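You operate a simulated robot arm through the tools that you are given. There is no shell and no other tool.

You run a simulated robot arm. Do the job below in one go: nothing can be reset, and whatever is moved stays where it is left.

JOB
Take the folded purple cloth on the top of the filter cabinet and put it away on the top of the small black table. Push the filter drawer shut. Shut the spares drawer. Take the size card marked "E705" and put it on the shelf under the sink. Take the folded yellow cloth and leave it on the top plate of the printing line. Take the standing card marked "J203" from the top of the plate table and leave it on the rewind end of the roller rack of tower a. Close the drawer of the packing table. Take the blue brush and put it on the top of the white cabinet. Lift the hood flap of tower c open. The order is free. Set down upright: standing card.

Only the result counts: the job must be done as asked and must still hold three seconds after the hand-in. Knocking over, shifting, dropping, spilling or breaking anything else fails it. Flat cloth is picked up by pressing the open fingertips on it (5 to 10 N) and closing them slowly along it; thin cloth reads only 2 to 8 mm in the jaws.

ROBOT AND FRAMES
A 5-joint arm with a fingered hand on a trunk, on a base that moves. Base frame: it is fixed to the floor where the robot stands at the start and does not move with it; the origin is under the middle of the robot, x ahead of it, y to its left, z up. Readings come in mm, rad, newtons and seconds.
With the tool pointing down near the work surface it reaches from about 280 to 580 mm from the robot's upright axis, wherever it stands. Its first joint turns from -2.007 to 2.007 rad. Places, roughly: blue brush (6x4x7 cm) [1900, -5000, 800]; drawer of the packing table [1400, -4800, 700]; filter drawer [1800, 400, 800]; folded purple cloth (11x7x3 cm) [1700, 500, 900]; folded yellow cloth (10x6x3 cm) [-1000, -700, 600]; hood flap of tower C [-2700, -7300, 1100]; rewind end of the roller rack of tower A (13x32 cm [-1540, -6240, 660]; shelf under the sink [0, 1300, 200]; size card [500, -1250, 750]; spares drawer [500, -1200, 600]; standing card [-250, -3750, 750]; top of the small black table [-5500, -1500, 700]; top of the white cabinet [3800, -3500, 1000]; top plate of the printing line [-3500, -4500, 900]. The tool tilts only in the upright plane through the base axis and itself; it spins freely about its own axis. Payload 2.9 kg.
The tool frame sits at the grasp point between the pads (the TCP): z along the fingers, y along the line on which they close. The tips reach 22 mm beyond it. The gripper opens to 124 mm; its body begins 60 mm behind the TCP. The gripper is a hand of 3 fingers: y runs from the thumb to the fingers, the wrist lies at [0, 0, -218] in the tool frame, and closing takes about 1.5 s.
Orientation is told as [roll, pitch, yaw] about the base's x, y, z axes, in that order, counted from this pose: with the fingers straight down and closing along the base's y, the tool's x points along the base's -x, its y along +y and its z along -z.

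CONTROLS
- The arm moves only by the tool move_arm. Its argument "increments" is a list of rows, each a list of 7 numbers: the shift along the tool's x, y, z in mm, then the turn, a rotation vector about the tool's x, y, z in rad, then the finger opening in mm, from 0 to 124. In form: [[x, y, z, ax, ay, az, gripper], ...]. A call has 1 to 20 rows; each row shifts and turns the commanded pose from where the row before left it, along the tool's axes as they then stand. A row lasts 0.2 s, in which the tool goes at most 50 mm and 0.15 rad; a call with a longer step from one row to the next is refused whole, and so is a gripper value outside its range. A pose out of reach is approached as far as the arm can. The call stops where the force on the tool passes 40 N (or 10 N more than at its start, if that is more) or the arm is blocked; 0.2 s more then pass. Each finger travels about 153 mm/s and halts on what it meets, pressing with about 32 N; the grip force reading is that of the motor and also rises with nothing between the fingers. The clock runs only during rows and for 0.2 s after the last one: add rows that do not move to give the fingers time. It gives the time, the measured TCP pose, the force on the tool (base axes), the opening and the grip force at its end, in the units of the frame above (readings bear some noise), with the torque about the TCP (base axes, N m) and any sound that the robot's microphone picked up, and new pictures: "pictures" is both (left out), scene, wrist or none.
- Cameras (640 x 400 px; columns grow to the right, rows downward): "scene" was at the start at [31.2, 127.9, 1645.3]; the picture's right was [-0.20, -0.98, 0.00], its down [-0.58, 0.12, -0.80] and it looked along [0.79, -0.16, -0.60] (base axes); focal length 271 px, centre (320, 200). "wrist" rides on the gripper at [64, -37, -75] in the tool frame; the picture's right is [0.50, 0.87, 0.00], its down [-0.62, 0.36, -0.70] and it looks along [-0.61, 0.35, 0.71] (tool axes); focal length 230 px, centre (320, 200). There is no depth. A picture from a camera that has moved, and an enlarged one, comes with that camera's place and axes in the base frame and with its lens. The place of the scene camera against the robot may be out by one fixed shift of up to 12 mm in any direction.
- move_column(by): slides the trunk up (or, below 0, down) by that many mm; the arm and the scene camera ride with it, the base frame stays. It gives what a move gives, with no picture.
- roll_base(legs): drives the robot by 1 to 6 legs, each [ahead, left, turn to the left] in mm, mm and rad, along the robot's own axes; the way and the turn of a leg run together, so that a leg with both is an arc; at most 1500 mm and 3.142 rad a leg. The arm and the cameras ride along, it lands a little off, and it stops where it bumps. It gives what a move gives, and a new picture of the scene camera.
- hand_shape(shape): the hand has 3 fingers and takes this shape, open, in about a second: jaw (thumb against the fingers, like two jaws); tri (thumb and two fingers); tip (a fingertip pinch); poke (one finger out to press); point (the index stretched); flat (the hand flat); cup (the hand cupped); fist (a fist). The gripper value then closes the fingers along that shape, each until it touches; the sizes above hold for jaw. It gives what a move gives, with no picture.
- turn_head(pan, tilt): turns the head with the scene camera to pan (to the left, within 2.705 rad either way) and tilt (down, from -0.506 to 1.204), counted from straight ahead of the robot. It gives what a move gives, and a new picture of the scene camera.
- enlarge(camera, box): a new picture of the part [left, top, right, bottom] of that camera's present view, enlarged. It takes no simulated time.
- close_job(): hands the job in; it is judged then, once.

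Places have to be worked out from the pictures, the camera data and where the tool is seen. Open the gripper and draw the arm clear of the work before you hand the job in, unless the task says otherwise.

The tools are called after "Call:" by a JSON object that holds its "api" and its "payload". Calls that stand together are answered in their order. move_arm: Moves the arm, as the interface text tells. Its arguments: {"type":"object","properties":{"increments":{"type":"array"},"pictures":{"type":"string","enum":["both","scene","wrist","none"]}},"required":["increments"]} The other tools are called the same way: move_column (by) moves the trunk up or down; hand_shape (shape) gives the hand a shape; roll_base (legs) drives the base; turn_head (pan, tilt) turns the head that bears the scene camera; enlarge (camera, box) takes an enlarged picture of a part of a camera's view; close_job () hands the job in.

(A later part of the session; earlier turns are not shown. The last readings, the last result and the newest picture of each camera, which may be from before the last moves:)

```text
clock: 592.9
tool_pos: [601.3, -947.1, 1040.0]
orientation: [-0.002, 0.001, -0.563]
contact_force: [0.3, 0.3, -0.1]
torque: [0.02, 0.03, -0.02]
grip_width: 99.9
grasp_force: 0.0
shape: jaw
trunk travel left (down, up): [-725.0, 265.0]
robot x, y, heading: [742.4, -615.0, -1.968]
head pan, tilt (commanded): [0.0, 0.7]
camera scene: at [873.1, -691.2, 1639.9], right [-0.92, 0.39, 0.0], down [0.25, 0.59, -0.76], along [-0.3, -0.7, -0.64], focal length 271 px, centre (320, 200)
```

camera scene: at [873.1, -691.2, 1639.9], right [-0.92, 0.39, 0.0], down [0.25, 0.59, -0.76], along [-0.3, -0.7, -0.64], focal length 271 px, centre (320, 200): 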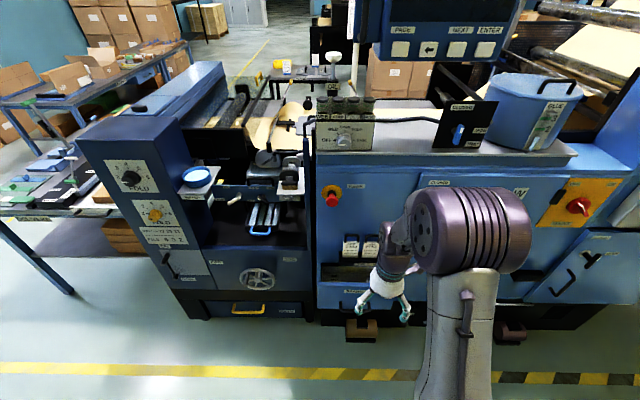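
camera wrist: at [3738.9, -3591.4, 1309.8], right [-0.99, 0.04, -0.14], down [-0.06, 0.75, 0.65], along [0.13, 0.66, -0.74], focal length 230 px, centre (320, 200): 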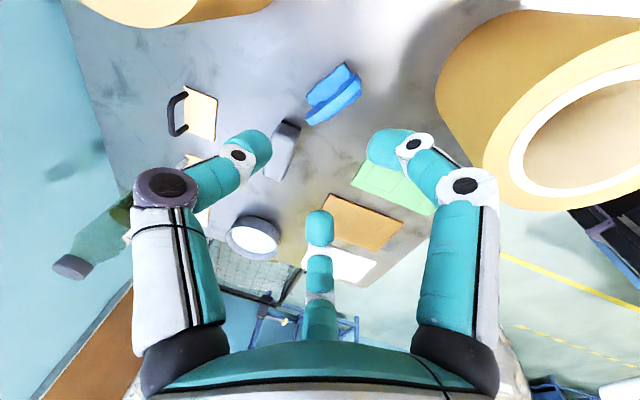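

I'm in front of the spares drawer and the size-card rack. I zoom in on them.

Call:
{"api": "enlarge", "payload": {"camera": "scene", "box": [290, 200, 450, 340]}}

```text
2.86 times, centred on (370, 270) of scene
camera zoom: at [873.1, -691.2, 1639.9], right [-0.92, 0.39, 0.0], down [0.25, 0.59, -0.76], along [-0.3, -0.7, -0.64], focal length 774 px, centre (177, 0)
```

zoom: 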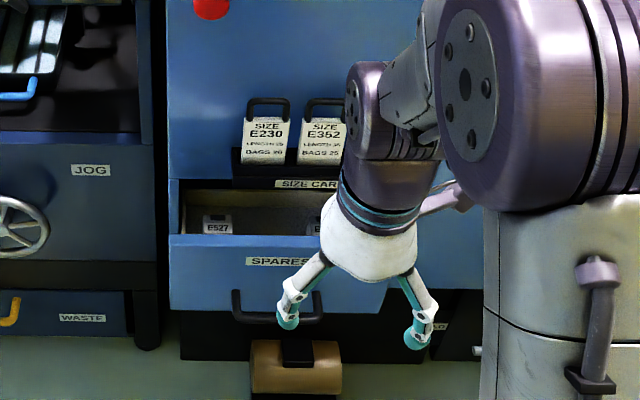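

I see E230 and E352; the third card is behind the arm. I shift the base to the right to see past the arm.

Call:
{"api": "roll_base", "payload": {"legs": [[0, -280, -0.012]]}}

Call:
{"api": "enlarge", "payload": {"camera": "scene", "box": [180, 190, 420, 350]}}

```text
clock: 594.9
tool_pos: [339.2, -835.2, 1040.2]
orientation: [-0.003, -0.001, -0.573]
contact_force: [-0.3, -0.2, 0.4]
torque: [-0.01, -0.01, 0.01]
grip_width: 99.9
grasp_force: 0.0
shape: jaw
trunk travel left (down, up): [-725.0, 265.0]
robot x, y, heading: [486.8, -500.5, -1.978]
head pan, tilt (commanded): [0.0, 0.7]
camera scene: at [614.8, -582.3, 1640.0], right [-0.92, 0.4, 0.0], down [0.26, 0.59, -0.76], along [-0.3, -0.7, -0.64], focal length 271 px, centre (320, 200)
```

scene: 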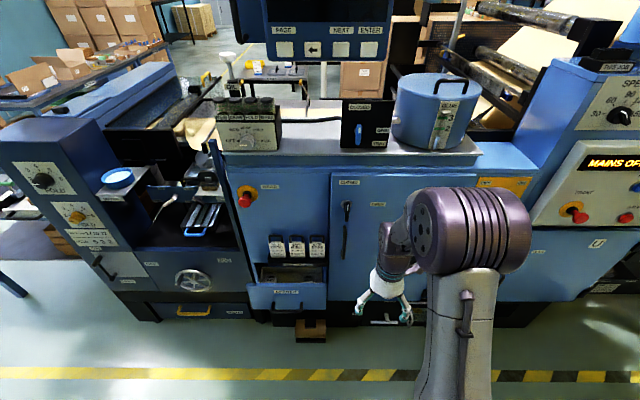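

```text
2.50 times, centred on (300, 270) of scene
camera zoom: at [614.8, -582.3, 1640.0], right [-0.92, 0.4, 0.0], down [0.26, 0.59, -0.76], along [-0.3, -0.7, -0.64], focal length 678 px, centre (370, 25)
```

zoom: 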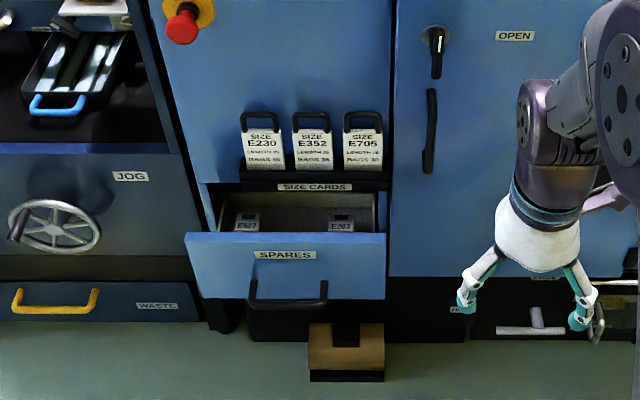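

E705 is the rightmost card in the rack. I lower the trunk 400 mm to get a second viewpoint for accurate depths.

Call:
{"api": "move_column", "payload": {"by": -400}}

Call:
{"api": "enlarge", "payload": {"camera": "scene", "box": [180, 20, 420, 180]}}

Call:
{"api": "enlarge", "payload": {"camera": "scene", "box": [180, 110, 420, 270]}}

```text
clock: 598.7
tool_pos: [339.8, -834.8, 641.5]
orientation: [-0.003, 0.002, -0.572]
contact_force: [0.0, 0.1, 0.6]
torque: [0.0, -0.01, 0.02]
grip_width: 99.7
grasp_force: 0.0
shape: jaw
trunk travel left (down, up): [-325.0, 665.0]
robot x, y, heading: [487.4, -505.8, -1.982]
head pan, tilt (commanded): [0.0, 0.7]
```

```text
2.50 times, centred on (300, 100) of scene
camera zoom: at [615.3, -582.5, 1239.9], right [-0.92, 0.4, 0.0], down [0.26, 0.59, -0.76], along [-0.3, -0.7, -0.64], focal length 678 px, centre (370, 450)
```

zoom: 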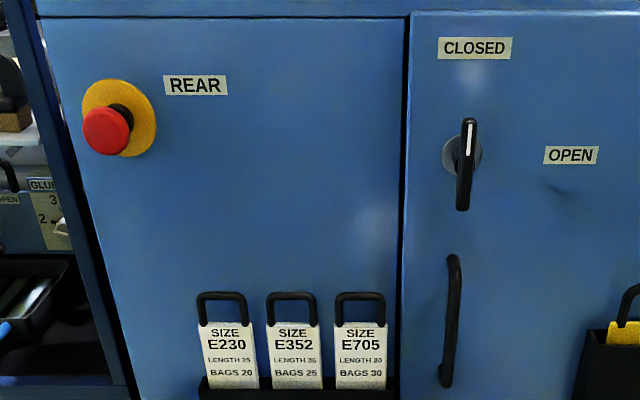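

```text
2.50 times, centred on (300, 190) of scene
camera zoom: at [615.3, -582.5, 1239.9], right [-0.92, 0.4, 0.0], down [0.26, 0.59, -0.76], along [-0.3, -0.7, -0.64], focal length 678 px, centre (370, 225)
```

zoom: 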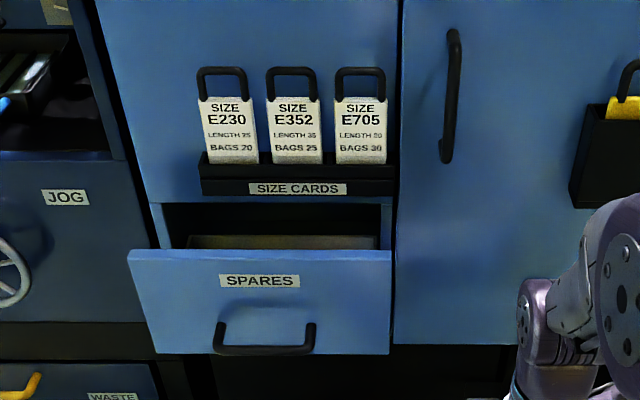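

E705 stands at about a=811, b≈-977, handle top z≈883. First I shut the spares drawer: its panel is at b≈-907, z 477–675, centre a≈934. I line up, tilt the hand horizontal with closed fingers.

Call:
{"api": "roll_base", "payload": {"legs": [[0, 286, 0]]}}

Call:
{"api": "move_arm", "payload": {"increments": [[-4.8, -30.7, -2.2, 0.1411, -0.022, 0, 0], [-4.8, -30.7, -2.2, 0.1411, -0.022, 0, 0], [-4.8, -30.7, -2.2, 0.1411, -0.022, 0, 0], [-4.8, -30.7, -2.2, 0.1411, -0.022, 0, 0], [-4.8, -30.7, -2.2, 0.1411, -0.022, 0, 0], [-4.8, -30.7, -2.2, 0.1411, -0.022, 0, 0], [-4.8, -30.7, -2.2, 0.1411, -0.022, 0, 0], [-4.8, -30.7, -2.2, 0.1411, -0.022, 0, 0], [-4.8, -30.7, -2.2, 0.1411, -0.022, 0, 0], [-4.8, -30.7, -2.2, 0.1411, -0.022, 0, 0], [-4.8, -30.7, -2.2, 0.1411, -0.022, 0, 0], [0, 0, -20, 0, 0, 0, 0]], "pictures": "both"}}

```text
clock: 600.7
tool_pos: [604.1, -950.5, 640.3]
orientation: [-0.001, 0.0, -0.575]
contact_force: [0.9, 0.6, -0.7]
torque: [0.01, 0.02, 0.04]
grip_width: 99.5
grasp_force: 0.1
shape: jaw
trunk travel left (down, up): [-325.0, 665.0]
robot x, y, heading: [751.1, -616.7, -1.983]
head pan, tilt (commanded): [0.0, 0.7]
camera scene: at [878.4, -697.4, 1239.9], right [-0.92, 0.4, 0.0], down [0.26, 0.59, -0.76], along [-0.31, -0.7, -0.64], focal length 271 px, centre (320, 200)
```

scene: 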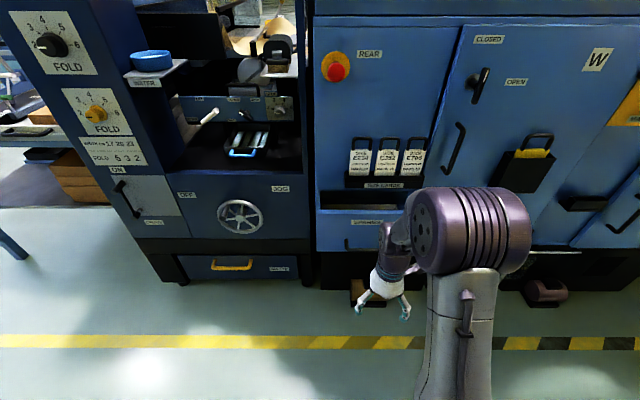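

```text
clock: 603.3
tool_pos: [521.3, -1130.0, 858.9]
orientation: [-1.575, -0.157, -0.418]
contact_force: [0.3, -0.5, 0.4]
torque: [-0.03, 0.03, -0.04]
grip_width: 0.4
grasp_force: 32.4
shape: jaw
trunk travel left (down, up): [-325.0, 665.0]
robot x, y, heading: [750.1, -616.5, -1.983]
head pan, tilt (commanded): [0.0, 0.7]
camera scene: at [878.2, -697.2, 1239.9], right [-0.92, 0.4, 0.0], down [0.26, 0.59, -0.77], along [-0.31, -0.7, -0.64], focal length 271 px, centre (320, 200)
camera wrist: at [489.3, -1034.1, 884.8], right [-0.33, 0.14, -0.93], down [0.89, 0.37, -0.26], along [0.31, -0.92, -0.25], focal length 230 px, centre (320, 200)
```

scene: 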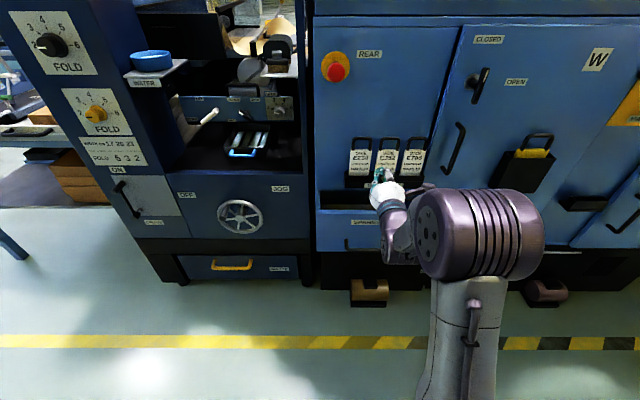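
wrist: 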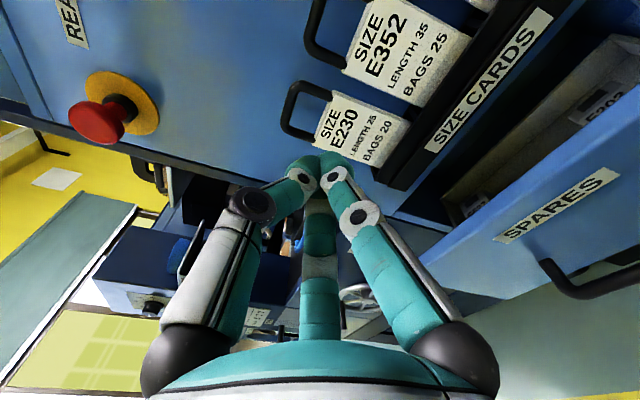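

The hand is horizontal in front of the machine. I lower to z≈620 and push the spares drawer in.

Call:
{"api": "move_arm", "payload": {"increments": [[6.1, 39.4, 0, 0, 0, 0, 0], [6.1, 39.4, 0, 0, 0, 0, 0], [6.1, 39.4, 0, 0, 0, 0, 0], [6.1, 39.4, 0, 0, 0, 0, 0], [6.1, 39.4, 0, 0, 0, 0, 0], [6.1, 39.4, 0, 0, 0, 0, 0], [0, 0, 0, 0, 0, 0, 0]], "pictures": "both"}}

Call:
{"api": "move_arm", "payload": {"increments": [[0, 0, 20, 0, 0, 0, 0], [0, 0, 20, 0, 0, 0, 0], [0, 0, 12, 0, 0, 0, 0], [0, 0, 12, 0, 0, 0, 0], [0, 0, 12, 0, 0, 0, 0], [0, 0, 12, 0, 0, 0, 0], [0, 0, 12, 0, 0, 0, 0], [0, 0, 10, 0, 0, 0, 0], [0, 0, 10, 0, 0, 0, 0], [0, 0, 8, 0, 0, 0, 0], [0, 0, 8, 0, 0, 0, 0], [0, 0, 8, 0, 0, 0, 0]], "pictures": "both"}}

```text
clock: 604.9
tool_pos: [521.6, -1131.6, 617.7]
orientation: [-1.574, -0.155, -0.416]
contact_force: [-0.2, 0.4, 0.7]
torque: [0.01, 0.01, 0.03]
grip_width: 0.0
grasp_force: 31.7
shape: jaw
trunk travel left (down, up): [-325.0, 665.0]
robot x, y, heading: [749.2, -612.7, -1.985]
head pan, tilt (commanded): [0.0, 0.7]
camera scene: at [878.1, -697.4, 1239.9], right [-0.92, 0.4, 0.0], down [0.26, 0.59, -0.76], along [-0.31, -0.7, -0.64], focal length 271 px, centre (320, 200)
camera wrist: at [489.1, -1035.1, 644.4], right [-0.33, 0.15, -0.93], down [0.89, 0.37, -0.26], along [0.31, -0.92, -0.25], focal length 230 px, centre (320, 200)
```

scene: 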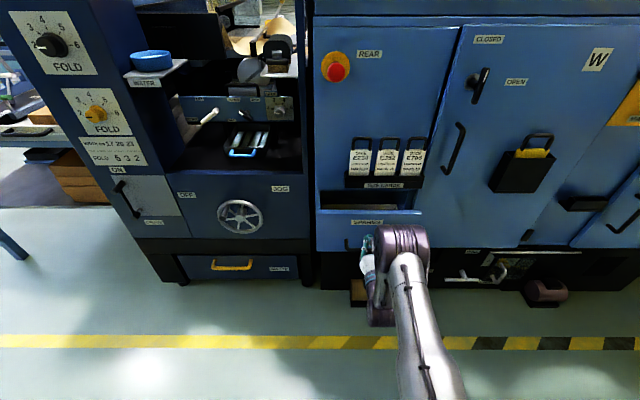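
wrist: 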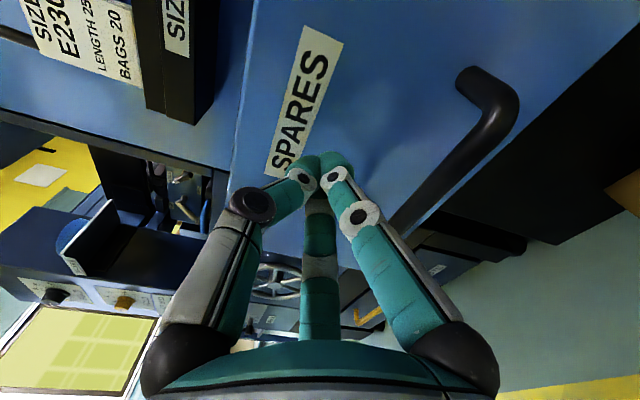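

```text
clock: 607.5
tool_pos: [465.3, -1255.8, 618.9]
orientation: [-1.568, -0.155, -0.419]
contact_force: [12.5, 25.7, 8.2]
torque: [-0.1, 0.02, 0.02]
grip_width: 0.1
grasp_force: 32.1
shape: jaw
trunk travel left (down, up): [-325.0, 665.0]
robot x, y, heading: [750.4, -617.1, -1.982]
head pan, tilt (commanded): [0.0, 0.7]
stopped in row 12: the force on the tool passed its limit at 55 N (the readings are from after the stop); the commanded pose is now the measured one
camera scene: at [880.9, -691.3, 1240.2], right [-0.92, 0.4, 0.0], down [0.26, 0.59, -0.77], along [-0.31, -0.7, -0.64], focal length 271 px, centre (320, 200)
camera wrist: at [433.6, -1160.4, 645.3], right [-0.33, 0.15, -0.93], down [0.89, 0.37, -0.26], along [0.31, -0.92, -0.25], focal length 230 px, centre (320, 200)
```

scene: 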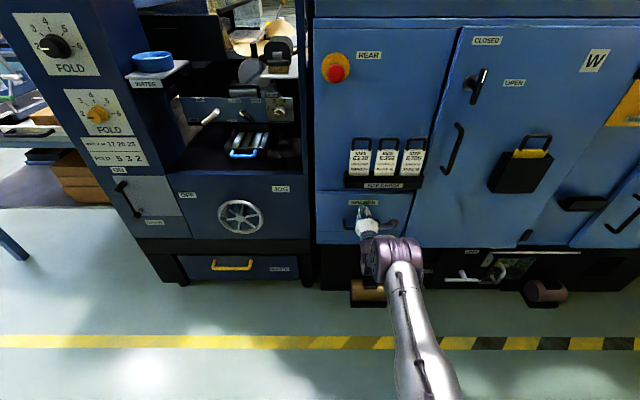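
wrist: 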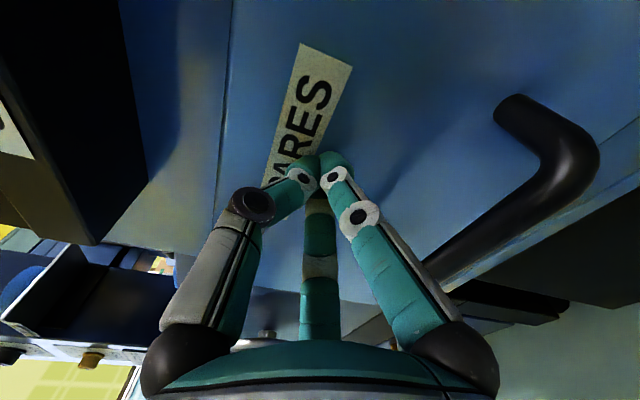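

The drawer is shut (55 N at the stop, flush with the face). Now I back off and raise the hand to look closely at the E705 card's handle with the wrist camera.

Call:
{"api": "move_arm", "payload": {"increments": [[0, 0, -40, 0, 0, 0, 0], [0, 0, -40, 0, 0, 0, 0], [0, 0, -40, 0, 0, 0, 0], [0, 0, -40, 0, 0, 0, 0], [-6.1, -39.4, 0, 0, 0, 0, 0], [-6.1, -39.4, 0, 0, 0, 0, 0], [-6.1, -39.4, 0, 0, 0, 0, 0], [-6.1, -39.4, 0, 0, 0, 0, 0], [-6.1, -39.4, 0, 0, 0, 0, 0], [-6.1, -39.4, 0, 0, 0, 0, 0], [-6.1, -39.4, 0, 0, 0, 0, 0], [0, 0, 0, 0, 0, 0, 0]], "pictures": "none"}}

Call:
{"api": "roll_base", "payload": {"legs": [[0, -125, 0]]}}

Call:
{"api": "move_arm", "payload": {"increments": [[0, 0, 0, 0, 0, 0, 0]], "pictures": "both"}}

Call:
{"api": "enlarge", "payload": {"camera": "wrist", "box": [220, 0, 480, 170]}}

```text
clock: 610.1
tool_pos: [528.7, -1113.6, 896.2]
orientation: [-1.561, -0.155, -0.42]
contact_force: [-0.2, 0.2, 0.4]
torque: [0.02, -0.01, 0.0]
grip_width: 0.0
grasp_force: 31.8
shape: jaw
trunk travel left (down, up): [-325.0, 665.0]
robot x, y, heading: [748.3, -617.7, -1.984]
head pan, tilt (commanded): [0.0, 0.7]
```

```text
clock: 611.4
tool_pos: [413.2, -1064.0, 894.9]
orientation: [-1.563, -0.155, -0.422]
contact_force: [-0.5, 0.2, -0.3]
torque: [0.03, -0.02, -0.04]
grip_width: 0.2
grasp_force: 32.0
shape: jaw
trunk travel left (down, up): [-325.0, 665.0]
robot x, y, heading: [636.5, -567.4, -1.983]
head pan, tilt (commanded): [0.0, 0.7]
camera scene: at [762.5, -646.1, 1240.0], right [-0.92, 0.4, 0.0], down [0.26, 0.59, -0.76], along [-0.31, -0.7, -0.64], focal length 271 px, centre (320, 200)
```

scene: 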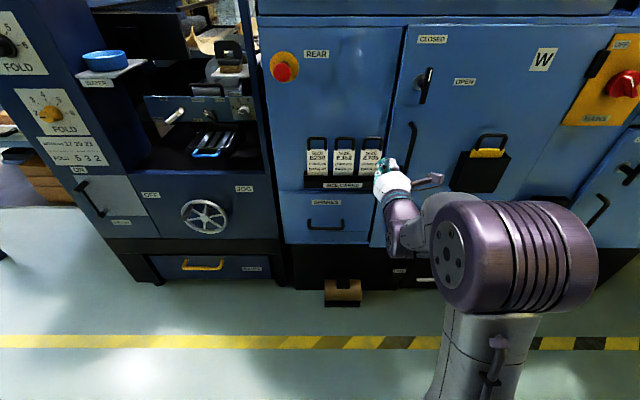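

```text
clock: 611.8
tool_pos: [412.5, -1063.7, 895.5]
orientation: [-1.562, -0.155, -0.42]
contact_force: [-0.3, -1.2, -0.7]
torque: [0.01, 0.01, -0.01]
grip_width: 0.0
grasp_force: 32.2
shape: jaw
trunk travel left (down, up): [-325.0, 665.0]
robot x, y, heading: [630.8, -568.4, -1.985]
head pan, tilt (commanded): [0.0, 0.7]
camera scene: at [762.9, -646.3, 1239.9], right [-0.92, 0.4, 0.0], down [0.26, 0.59, -0.76], along [-0.31, -0.7, -0.64], focal length 271 px, centre (320, 200)
camera wrist: at [380.6, -967.6, 922.7], right [-0.33, 0.15, -0.93], down [0.89, 0.37, -0.25], along [0.31, -0.92, -0.26], focal length 230 px, centre (320, 200)
```

scene: 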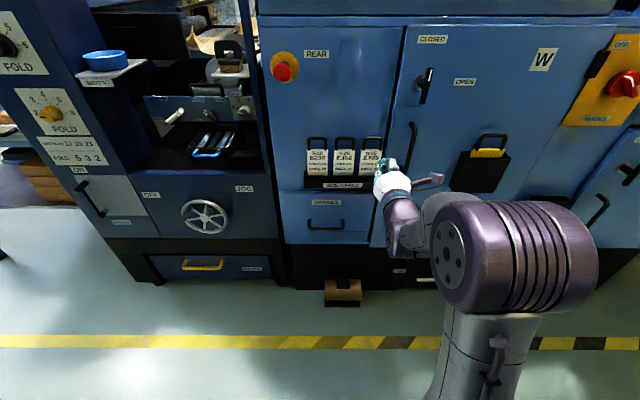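
wrist: 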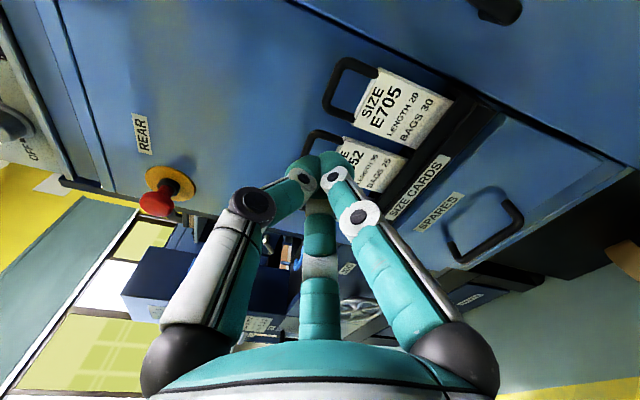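

```text
2.35 times, centred on (350, 85) of wrist
camera zoom: at [380.6, -967.6, 922.7], right [-0.33, 0.15, -0.93], down [0.89, 0.37, -0.25], along [0.31, -0.92, -0.26], focal length 541 px, centre (249, 471)
```

zoom: 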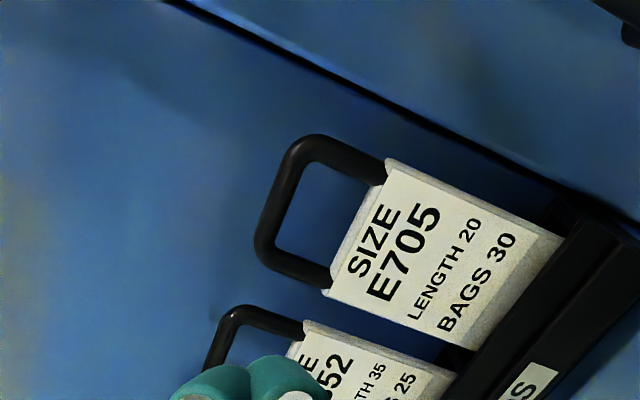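

I want to know how far the card handles stand off the face. I bring the hand back to vertical, raise the trunk and look down along the face from above the cards.

Call:
{"api": "move_arm", "payload": {"increments": [[0, 0, -10, 0, 0, 0, 40], [4.8, 30.7, -2.2, -0.1411, 0.022, 0, 60], [4.8, 30.7, -2.2, -0.1411, 0.022, 0, 60], [4.8, 30.7, -2.2, -0.1411, 0.022, 0, 60], [4.8, 30.7, -2.2, -0.1411, 0.022, 0, 60], [4.8, 30.7, -2.2, -0.1411, 0.022, 0, 60], [4.8, 30.7, -2.2, -0.1411, 0.022, 0, 60], [4.8, 30.7, -2.2, -0.1411, 0.022, 0, 60], [4.8, 30.7, -2.2, -0.1411, 0.022, 0, 60], [4.8, 30.7, -2.2, -0.1411, 0.022, 0, 60], [4.8, 30.7, -2.2, -0.1411, 0.022, 0, 60], [4.8, 30.7, -2.2, -0.1411, 0.022, 0, 60]], "pictures": "none"}}

Call:
{"api": "move_column", "payload": {"by": 360}}

Call:
{"api": "roll_base", "payload": {"legs": [[130, 41, 0]]}}

Call:
{"api": "move_arm", "payload": {"increments": [[-5.5, -35, 0, 0, 0, 0.123, 60], [-9, -34, 0, 0, 0, 0.123, 60], [-14, -31, 0, 0, 0, 0.123, 60], [-17, -30, 0, 0, 0, 0, 60], [-17, -30, 0, 0, 0, 0, 60], [0, 0, 0, 0, 0, 0, 60]], "pictures": "both"}}

```text
clock: 614.4
tool_pos: [506.4, -853.4, 679.9]
orientation: [0.01, 0.002, -0.574]
contact_force: [-0.9, 0.3, 0.3]
torque: [0.01, 0.0, -0.03]
grip_width: 59.7
grasp_force: 0.0
shape: jaw
trunk travel left (down, up): [-325.0, 665.0]
robot x, y, heading: [634.0, -566.6, -1.985]
head pan, tilt (commanded): [0.0, 0.7]
```

```text
clock: 617.9
tool_pos: [506.0, -853.9, 1039.0]
orientation: [0.009, 0.002, -0.575]
contact_force: [0.0, -0.9, -0.5]
torque: [-0.01, -0.02, 0.0]
grip_width: 59.7
grasp_force: 0.0
shape: jaw
trunk travel left (down, up): [-685.0, 305.0]
robot x, y, heading: [632.4, -565.8, -1.982]
head pan, tilt (commanded): [0.0, 0.7]
```

```text
clock: 619.2
tool_pos: [492.4, -989.5, 1039.8]
orientation: [0.008, 0.001, -0.574]
contact_force: [-0.4, 0.2, 0.5]
torque: [0.02, -0.02, 0.01]
grip_width: 59.7
grasp_force: 0.0
shape: jaw
trunk travel left (down, up): [-685.0, 305.0]
robot x, y, heading: [620.2, -704.2, -1.983]
head pan, tilt (commanded): [0.0, 0.7]
camera scene: at [747.7, -783.5, 1599.9], right [-0.92, 0.4, 0.0], down [0.26, 0.59, -0.76], along [-0.31, -0.7, -0.64], focal length 271 px, centre (320, 200)
```

scene: 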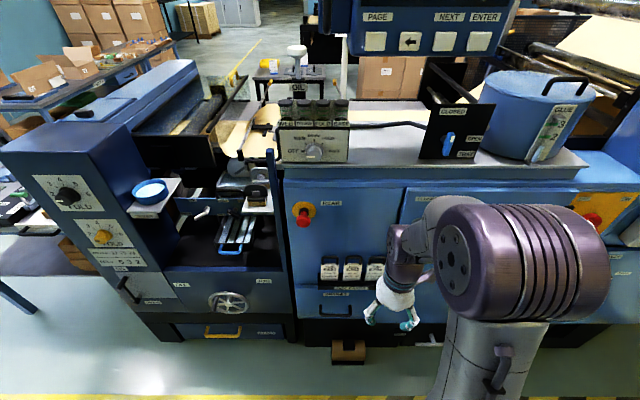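

```text
clock: 620.6
tool_pos: [420.7, -1147.1, 1039.9]
orientation: [0.005, 0.002, -0.942]
contact_force: [0.0, -0.4, -0.2]
torque: [-0.03, 0.0, -0.01]
grip_width: 59.9
grasp_force: 0.1
shape: jaw
trunk travel left (down, up): [-685.0, 305.0]
robot x, y, heading: [620.3, -699.8, -1.982]
head pan, tilt (commanded): [0.0, 0.7]
camera scene: at [748.2, -781.7, 1599.9], right [-0.92, 0.4, 0.0], down [0.26, 0.59, -0.77], along [-0.31, -0.7, -0.64], focal length 271 px, centre (320, 200)
camera wrist: at [353.3, -1118.4, 1114.0], right [0.41, 0.91, 0.01], down [0.65, -0.29, 0.7], along [0.64, -0.28, -0.71], focal length 230 px, centre (320, 200)
```

scene: 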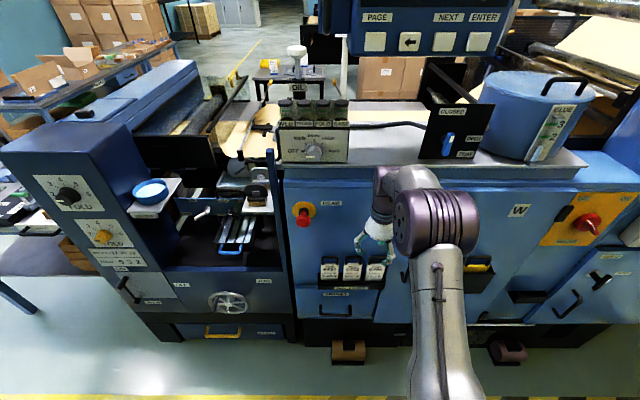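
wrist: 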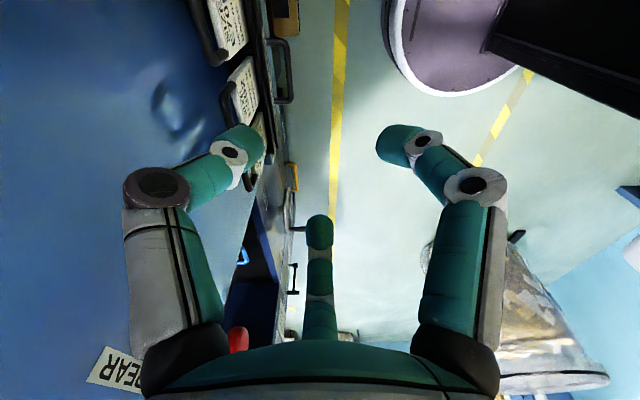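

This view looks down along the face. I enlarge the cards to see how far they stand off it.

Call:
{"api": "enlarge", "payload": {"camera": "wrist", "box": [180, 0, 320, 140]}}

```text
2.86 times, centred on (250, 70) of wrist
camera zoom: at [353.3, -1118.4, 1114.0], right [0.41, 0.91, 0.01], down [0.65, -0.29, 0.7], along [0.64, -0.28, -0.71], focal length 657 px, centre (520, 571)
```

zoom: 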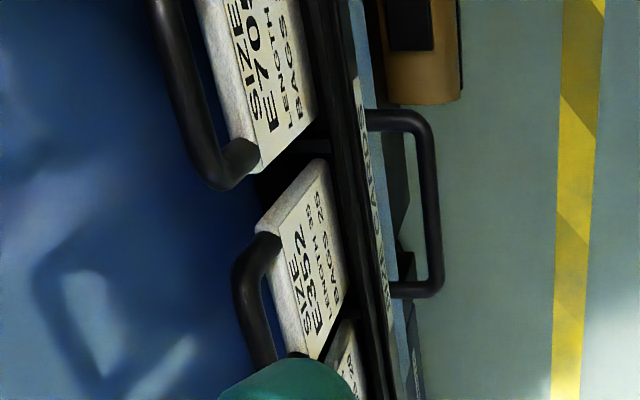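

The cards stand almost flat against the face, so nothing fits behind the handle loop; hooking the loop with a single finger seems best. I try the one-finger shapes and look at how the finger sits.

Call:
{"api": "hand_shape", "payload": {"shape": "poke"}}

Call:
{"api": "enlarge", "payload": {"camera": "wrist", "box": [0, 0, 640, 400]}}

Call:
{"api": "hand_shape", "payload": {"shape": "point"}}

Call:
{"api": "enlarge", "payload": {"camera": "wrist", "box": [0, 0, 640, 400]}}

Call:
{"api": "hand_shape", "payload": {"shape": "flat"}}

Call:
{"api": "enlarge", "payload": {"camera": "wrist", "box": [0, 0, 640, 400]}}

Call:
{"api": "hand_shape", "payload": {"shape": "tip"}}

Call:
{"api": "move_arm", "payload": {"increments": [[0, 0, 0, 0, 0, 0, 60], [0, 0, 0, 0, 0, 0, 30], [0, 0, 0, 0, 0, 0, 10], [0, 0, 0, 0, 0, 0, 0], [0, 0, 0, 0, 0, 0, 0], [0, 0, 0, 0, 0, 0, 0]], "pictures": "wrist"}}

```text
clock: 621.5
tool_pos: [421.1, -1147.2, 1040.2]
orientation: [0.005, 0.002, -0.942]
contact_force: [-1.5, -0.4, -0.1]
torque: [0.0, 0.02, -0.01]
grip_width: 0.0
grasp_force: 0.1
shape: poke
trunk travel left (down, up): [-685.0, 305.0]
robot x, y, heading: [617.5, -705.0, -1.984]
head pan, tilt (commanded): [0.0, 0.7]
```

```text
1.00 times, centred on (320, 200) of wrist (not enlarged: the box is as wide or as high as the picture)
camera zoom: at [353.1, -1118.8, 1113.8], right [0.41, 0.91, 0.01], down [0.65, -0.29, 0.7], along [0.64, -0.28, -0.71], focal length 230 px, centre (320, 200)
```

zoom: 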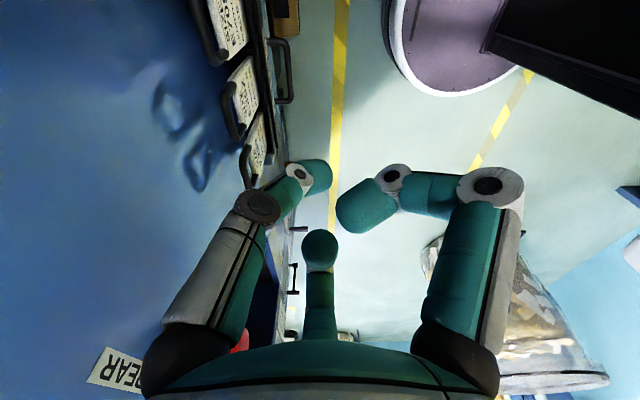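

```text
clock: 622.4
tool_pos: [421.8, -1149.0, 1038.8]
orientation: [0.006, 0.002, -0.942]
contact_force: [-0.9, 0.1, -0.9]
torque: [0.03, -0.03, 0.01]
grip_width: 0.0
grasp_force: 0.1
shape: point
trunk travel left (down, up): [-685.0, 305.0]
robot x, y, heading: [619.4, -702.3, -1.987]
head pan, tilt (commanded): [0.0, 0.7]
```

```text
1.00 times, centred on (320, 200) of wrist (not enlarged: the box is as wide or as high as the picture)
camera zoom: at [353.1, -1118.8, 1113.8], right [0.41, 0.91, 0.01], down [0.65, -0.29, 0.7], along [0.64, -0.28, -0.71], focal length 230 px, centre (320, 200)
```

zoom: 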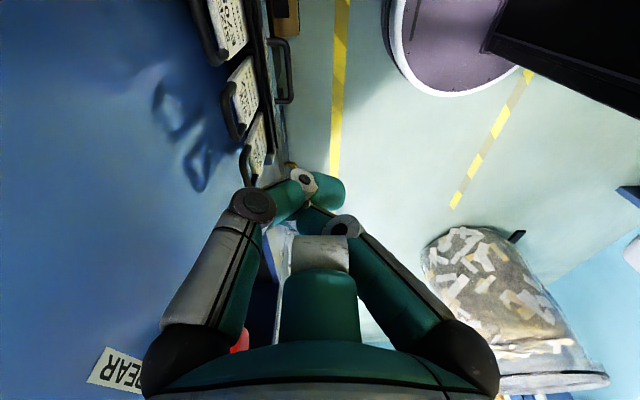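

```text
clock: 623.3
tool_pos: [420.2, -1148.6, 1039.3]
orientation: [0.003, 0.005, -0.943]
contact_force: [-0.8, 0.0, 0.2]
torque: [0.02, 0.01, 0.0]
grip_width: 119.2
grasp_force: 0.0
shape: flat
trunk travel left (down, up): [-685.0, 305.0]
robot x, y, heading: [619.3, -706.3, -1.982]
head pan, tilt (commanded): [0.0, 0.7]
```

```text
1.00 times, centred on (320, 200) of wrist (not enlarged: the box is as wide or as high as the picture)
camera zoom: at [353.1, -1118.8, 1113.8], right [0.41, 0.91, 0.01], down [0.65, -0.29, 0.7], along [0.64, -0.28, -0.71], focal length 230 px, centre (320, 200)
```

zoom: 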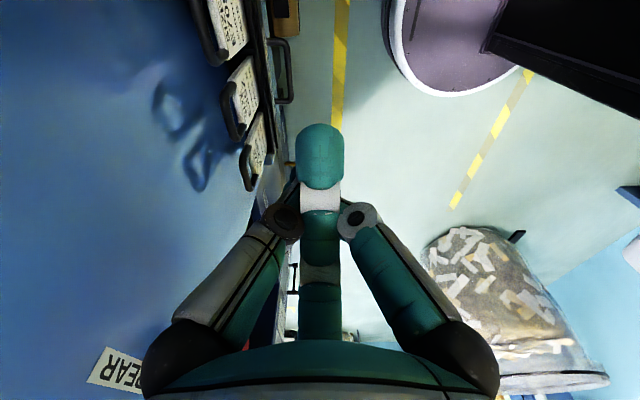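

```text
clock: 624.2
tool_pos: [421.2, -1147.6, 1039.4]
orientation: [0.005, 0.003, -0.942]
contact_force: [0.5, -0.3, -1.4]
torque: [0.01, -0.02, 0.03]
grip_width: 124.0
grasp_force: 0.1
shape: tip
trunk travel left (down, up): [-685.0, 305.0]
robot x, y, heading: [620.5, -705.5, -1.981]
head pan, tilt (commanded): [0.0, 0.7]
```

```text
clock: 625.6
tool_pos: [421.6, -1148.9, 1039.8]
orientation: [0.007, 0.004, -0.943]
contact_force: [0.1, 0.2, 0.0]
torque: [-0.01, -0.03, 0.0]
grip_width: 0.0
grasp_force: 32.2
shape: tip
trunk travel left (down, up): [-685.0, 305.0]
robot x, y, heading: [614.9, -704.4, -1.983]
head pan, tilt (commanded): [0.0, 0.7]
camera wrist: at [353.1, -1118.8, 1113.8], right [0.41, 0.91, 0.01], down [0.65, -0.29, 0.7], along [0.64, -0.28, -0.71], focal length 230 px, centre (320, 200)
```

wrist: 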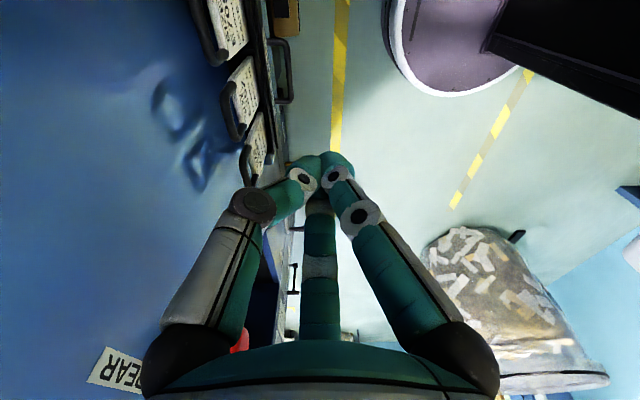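

I look at the "poke" shape from the outside with the scene camera to see which finger sticks out.

Call:
{"api": "hand_shape", "payload": {"shape": "poke"}}

Call:
{"api": "enlarge", "payload": {"camera": "scene", "box": [330, 170, 450, 290]}}

Call:
{"api": "hand_shape", "payload": {"shape": "point"}}

Call:
{"api": "enlarge", "payload": {"camera": "scene", "box": [330, 170, 450, 290]}}

```text
clock: 626.5
tool_pos: [421.8, -1148.5, 1040.8]
orientation: [0.007, 0.003, -0.943]
contact_force: [0.4, 0.8, -0.1]
torque: [-0.02, 0.01, 0.0]
grip_width: 0.0
grasp_force: 0.1
shape: poke
trunk travel left (down, up): [-685.0, 305.0]
robot x, y, heading: [617.5, -702.1, -1.982]
head pan, tilt (commanded): [0.0, 0.7]
```

```text
3.33 times, centred on (390, 230) of scene
camera zoom: at [747.8, -782.6, 1599.9], right [-0.92, 0.4, 0.0], down [0.26, 0.59, -0.76], along [-0.31, -0.7, -0.64], focal length 903 px, centre (87, 100)
```

zoom: 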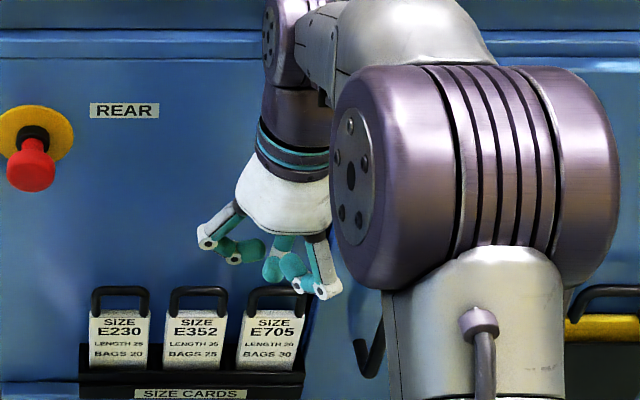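

```text
clock: 627.4
tool_pos: [421.8, -1147.3, 1039.5]
orientation: [0.007, 0.003, -0.942]
contact_force: [-0.3, -0.1, 0.3]
torque: [-0.03, 0.01, 0.03]
grip_width: 0.0
grasp_force: 0.0
shape: point
trunk travel left (down, up): [-685.0, 305.0]
robot x, y, heading: [623.2, -699.3, -1.978]
head pan, tilt (commanded): [0.0, 0.7]
```

```text
3.33 times, centred on (390, 230) of scene
camera zoom: at [747.8, -782.6, 1599.9], right [-0.92, 0.4, 0.0], down [0.26, 0.59, -0.76], along [-0.31, -0.7, -0.64], focal length 903 px, centre (87, 100)
```

zoom: 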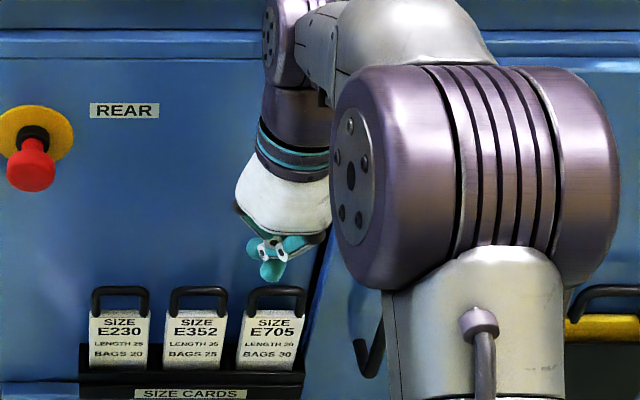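

None of the one-finger shapes protrudes clearly, so I'll pinch the loop from both sides instead: hand tilted 0.6 rad toward the face, spun so that thumb and one finger straddle the loop and the third stays in front. I set that pose up above the cards first.

Call:
{"api": "hand_shape", "payload": {"shape": "jaw"}}

Call:
{"api": "roll_base", "payload": {"legs": [[0, -43, 0]]}}

Call:
{"api": "move_arm", "payload": {"increments": [[0, 0, 0, 0, 0, 0.1305, 66], [0, 0, 0, 0, 0, 0.1305, 66], [0, 0, 0, 0, 0, 0.1305, 66], [0, 0, 0, 0, 0, 0.1305, 66], [0, 0, 0, 0.06, -0.1039, 0, 66], [0, 0, 0, 0.06, -0.1039, 0, 66], [0, 0, 0, 0.06, -0.1039, 0, 66], [0, 0, 0, 0.06, -0.1039, 0, 66], [0, 0, 0, 0.06, -0.1039, 0, 66], [0, 0, 0, 0, 0, 0, 66]], "pictures": "both"}}

```text
clock: 628.3
tool_pos: [419.9, -1148.3, 1038.6]
orientation: [0.003, 0.003, -0.942]
contact_force: [0.6, 0.4, 0.7]
torque: [0.0, 0.01, -0.02]
grip_width: 124.0
grasp_force: 0.0
shape: jaw
trunk travel left (down, up): [-685.0, 305.0]
robot x, y, heading: [618.5, -701.8, -1.985]
head pan, tilt (commanded): [0.0, 0.7]
```

```text
clock: 629.2
tool_pos: [380.4, -1130.8, 1039.3]
orientation: [0.007, 0.001, -0.943]
contact_force: [-0.3, 0.3, -0.3]
torque: [-0.03, -0.03, 0.02]
grip_width: 124.1
grasp_force: 0.2
shape: jaw
trunk travel left (down, up): [-685.0, 305.0]
robot x, y, heading: [578.5, -686.2, -1.983]
head pan, tilt (commanded): [0.0, 0.7]
camera scene: at [707.3, -764.8, 1600.0], right [-0.92, 0.4, 0.0], down [0.26, 0.59, -0.76], along [-0.31, -0.7, -0.64], focal length 271 px, centre (320, 200)
```

scene: 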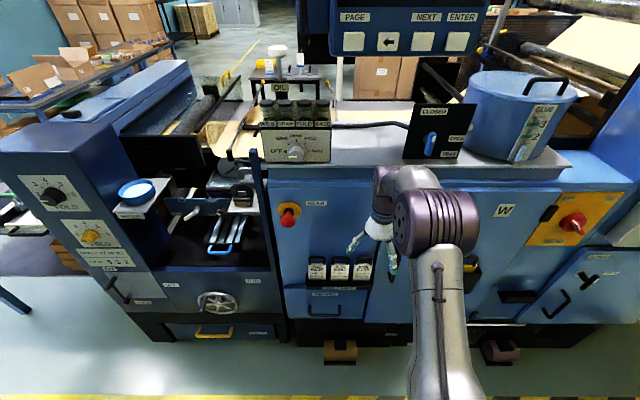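

```text
clock: 631.4
tool_pos: [382.7, -1131.2, 1038.9]
orientation: [-0.326, -0.508, -1.381]
contact_force: [0.6, 0.4, 0.4]
torque: [-0.05, 0.02, 0.02]
grip_width: 66.3
grasp_force: 0.2
shape: jaw
trunk travel left (down, up): [-685.0, 305.0]
robot x, y, heading: [581.9, -679.9, -1.981]
head pan, tilt (commanded): [0.0, 0.7]
camera scene: at [708.6, -765.6, 1599.9], right [-0.92, 0.4, 0.0], down [0.26, 0.59, -0.76], along [-0.31, -0.7, -0.64], focal length 271 px, centre (320, 200)
camera wrist: at [352.9, -1038.9, 1080.2], right [0.75, 0.45, -0.49], down [0.6, -0.16, 0.78], along [0.27, -0.88, -0.39], focal length 230 px, centre (320, 200)
```

scene: 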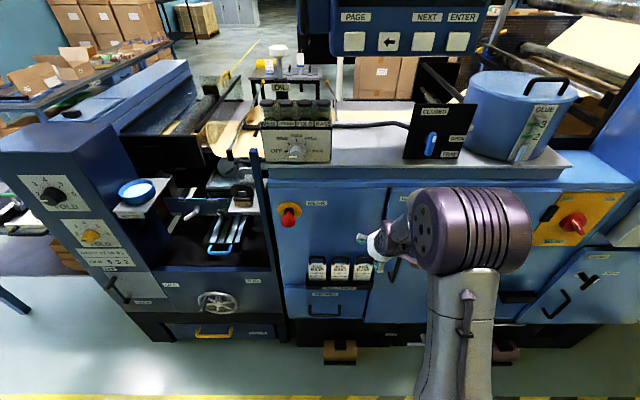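
wrist: 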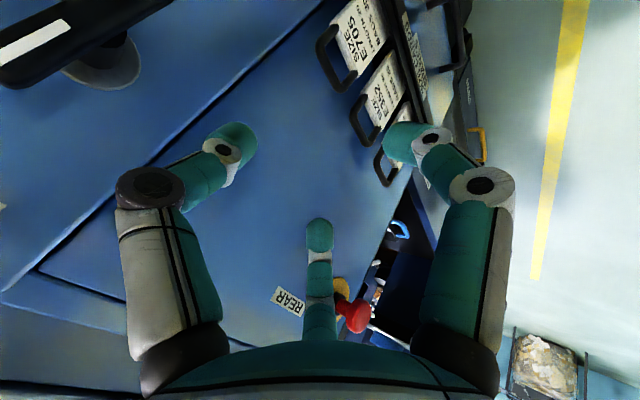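

The pose is right. I enlarge the wrist view to measure the E705 loop in the tool frame.

Call:
{"api": "enlarge", "payload": {"camera": "wrist", "box": [280, 0, 440, 140]}}

```text
2.86 times, centred on (360, 70) of wrist
camera zoom: at [352.9, -1038.9, 1080.2], right [0.75, 0.45, -0.49], down [0.6, -0.16, 0.78], along [0.27, -0.88, -0.39], focal length 657 px, centre (206, 571)
```

zoom: 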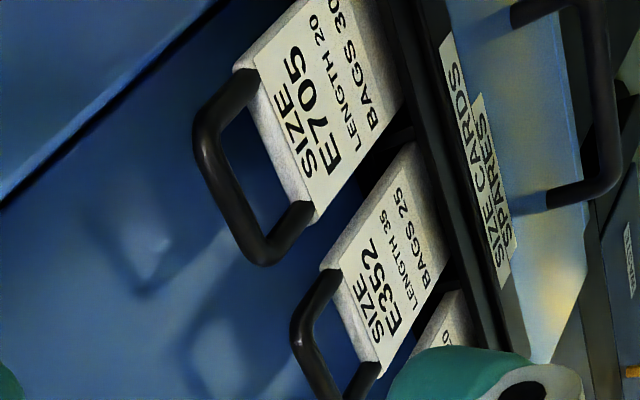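

The loop spans a≈779–821, z 850–886, right where expected. I move to the start of the slanted approach, 60 mm short of it, and re-check.

Call:
{"api": "move_arm", "payload": {"increments": [[10, 5.2, 30.3, 0, 0, 0, 66], [10, 5.2, 30.3, 0, 0, 0, 66], [10, 5.2, 30.3, 0, 0, 0, 66], [10, 5.2, 30.3, 0, 0, 0, 66], [0, 0, 0, 0, 0, 0, 66]], "pictures": "both"}}

Call:
{"api": "enlarge", "payload": {"camera": "wrist", "box": [180, 40, 460, 240]}}

Call:
{"api": "enlarge", "payload": {"camera": "scene", "box": [280, 200, 440, 320]}}

```text
clock: 632.6
tool_pos: [367.6, -1158.8, 911.9]
orientation: [-0.327, -0.503, -1.381]
contact_force: [-0.1, -0.5, -0.2]
torque: [0.0, -0.01, 0.0]
grip_width: 66.5
grasp_force: 0.0
shape: jaw
trunk travel left (down, up): [-685.0, 305.0]
robot x, y, heading: [579.5, -684.8, -1.983]
head pan, tilt (commanded): [0.0, 0.7]
camera scene: at [709.0, -764.8, 1599.9], right [-0.92, 0.4, 0.0], down [0.26, 0.59, -0.77], along [-0.31, -0.7, -0.64], focal length 271 px, centre (320, 200)
camera wrist: at [338.7, -1066.5, 953.7], right [0.75, 0.45, -0.49], down [0.61, -0.16, 0.78], along [0.27, -0.88, -0.4], focal length 230 px, centre (320, 200)
```

scene: 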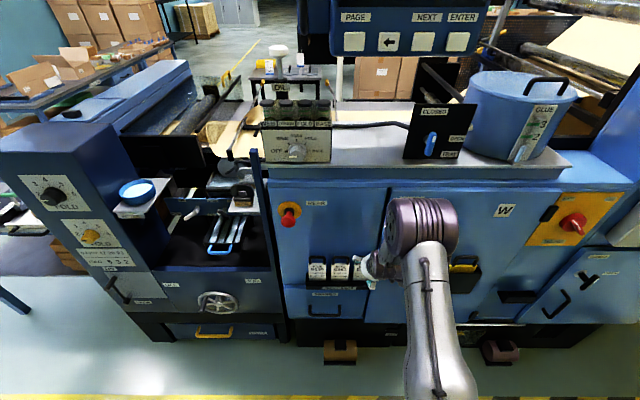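
wrist: 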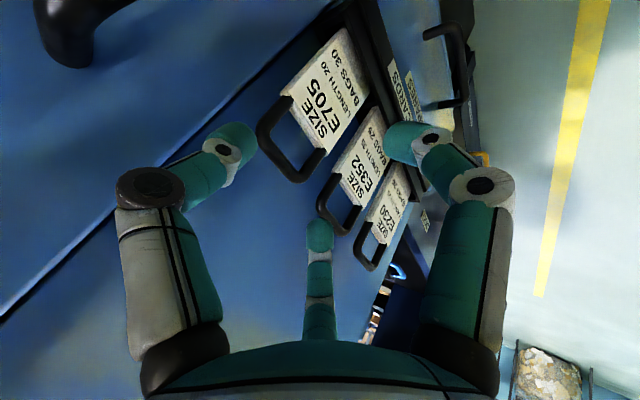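

```text
2.00 times, centred on (320, 140) of wrist
camera zoom: at [338.7, -1066.5, 953.7], right [0.75, 0.45, -0.49], down [0.61, -0.16, 0.78], along [0.27, -0.88, -0.4], focal length 460 px, centre (320, 320)
```

zoom: 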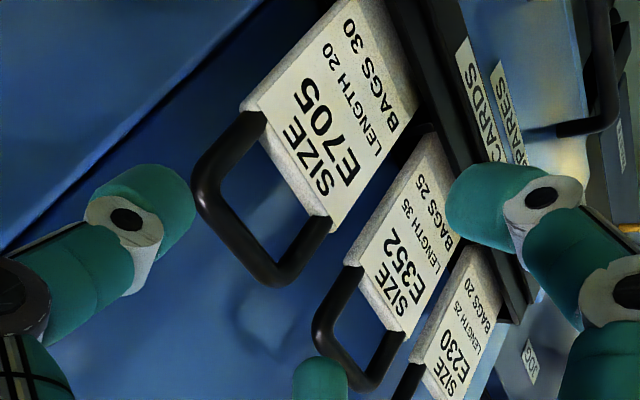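

```text
3.33 times, centred on (360, 260) of scene
camera zoom: at [709.0, -764.8, 1599.9], right [-0.92, 0.4, 0.0], down [0.26, 0.59, -0.77], along [-0.31, -0.7, -0.64], focal length 903 px, centre (187, 0)
```

zoom: 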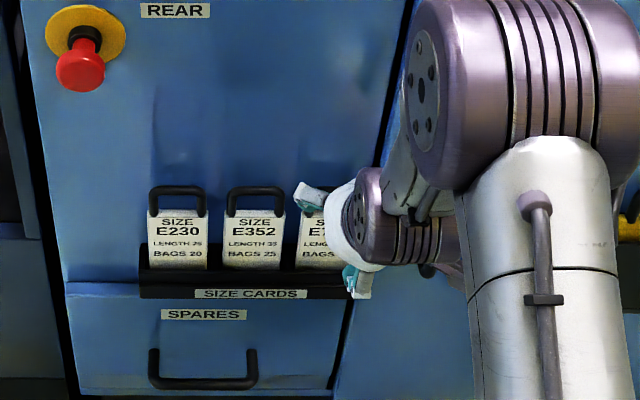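

Two wrist views place the loop at b≈-982, a 780–828, top z≈879 – right against the face – with 30 mm to its neighbour. I open to 74 mm and slide in along the tool axis beside the loop, in small steps.

Call:
{"api": "move_arm", "payload": {"increments": [[-0.7, 1.2, 15, 0, 0, 0, 74], [-0.7, 1.2, 15, 0, 0, 0, 74], [-0.6, 1.1, 12, 0, 0, 0, 74], [0, 0, 0, 0, 0, 0, 74]], "pictures": "wrist"}}

Call:
{"api": "enlarge", "payload": {"camera": "wrist", "box": [160, 80, 440, 280]}}

```text
clock: 633.6
tool_pos: [360.6, -1181.2, 878.3]
orientation: [-0.325, -0.507, -1.379]
contact_force: [0.1, 0.4, -0.1]
torque: [-0.01, 0.0, 0.0]
grip_width: 73.3
grasp_force: 0.1
shape: jaw
trunk travel left (down, up): [-685.0, 305.0]
robot x, y, heading: [581.5, -682.0, -1.978]
head pan, tilt (commanded): [0.0, 0.7]
camera wrist: at [332.2, -1089.5, 919.3], right [0.75, 0.45, -0.48], down [0.6, -0.16, 0.78], along [0.28, -0.88, -0.39], focal length 230 px, centre (320, 200)
```

wrist: 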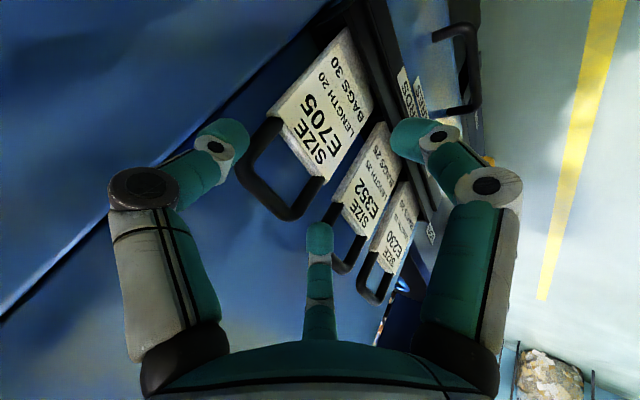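

```text
2.00 times, centred on (300, 180) of wrist
camera zoom: at [332.2, -1089.5, 919.3], right [0.75, 0.45, -0.48], down [0.6, -0.16, 0.78], along [0.28, -0.88, -0.39], focal length 460 px, centre (360, 240)
```

zoom: 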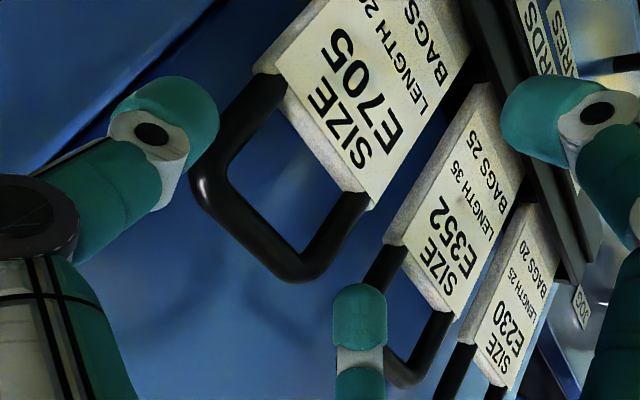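

Thumb and finger are lined up on both sides of the loop. I advance the last 18 mm in small steps, watching for contact.

Call:
{"api": "move_arm", "payload": {"increments": [[-0.7, 1.3, 6, 0, 0, 0, 74], [0, 0, 6, 0, 0, 0, 74], [0, 0, 0, 0, 0, 0, 74]], "pictures": "none"}}

Call:
{"api": "move_arm", "payload": {"increments": [[0, 0, 4, 0, 0, 0, 74], [0, 0, 0, 0, 0, 0, 74]], "pictures": "wrist"}}

Call:
{"api": "enlarge", "payload": {"camera": "wrist", "box": [160, 80, 440, 280]}}

```text
clock: 634.4
tool_pos: [360.8, -1187.6, 867.5]
orientation: [-0.324, -0.505, -1.378]
contact_force: [-0.8, -0.2, -0.3]
torque: [0.02, -0.03, -0.02]
grip_width: 73.6
grasp_force: 0.0
shape: jaw
trunk travel left (down, up): [-685.0, 305.0]
robot x, y, heading: [578.3, -685.4, -1.982]
head pan, tilt (commanded): [0.0, 0.7]
```

```text
clock: 635.0
tool_pos: [360.3, -1188.6, 864.6]
orientation: [-0.324, -0.507, -1.38]
contact_force: [-0.1, 0.1, -0.8]
torque: [0.04, -0.01, 0.0]
grip_width: 73.4
grasp_force: 0.0
shape: jaw
trunk travel left (down, up): [-685.0, 305.0]
robot x, y, heading: [578.2, -684.8, -1.981]
head pan, tilt (commanded): [0.0, 0.7]
camera wrist: at [330.0, -1097.7, 906.0], right [0.75, 0.45, -0.48], down [0.6, -0.16, 0.78], along [0.28, -0.88, -0.39], focal length 230 px, centre (320, 200)
```

wrist: 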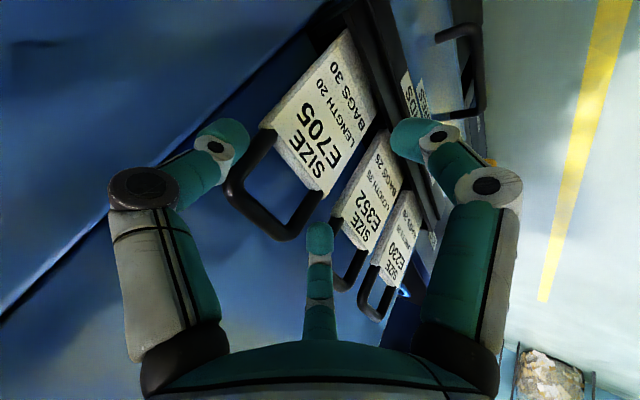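

```text
2.00 times, centred on (300, 180) of wrist
camera zoom: at [330.0, -1097.7, 906.0], right [0.75, 0.45, -0.48], down [0.6, -0.16, 0.78], along [0.28, -0.88, -0.39], focal length 460 px, centre (360, 240)
```

zoom: 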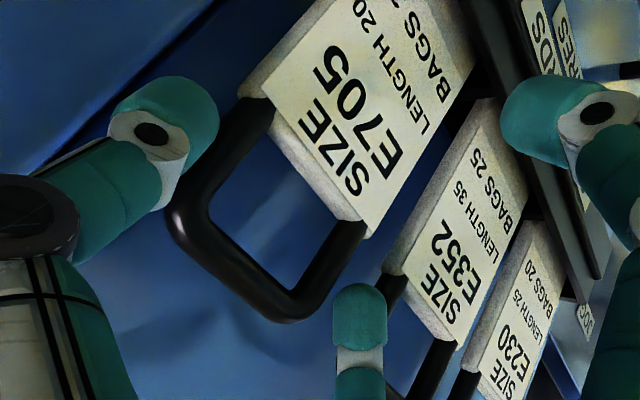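

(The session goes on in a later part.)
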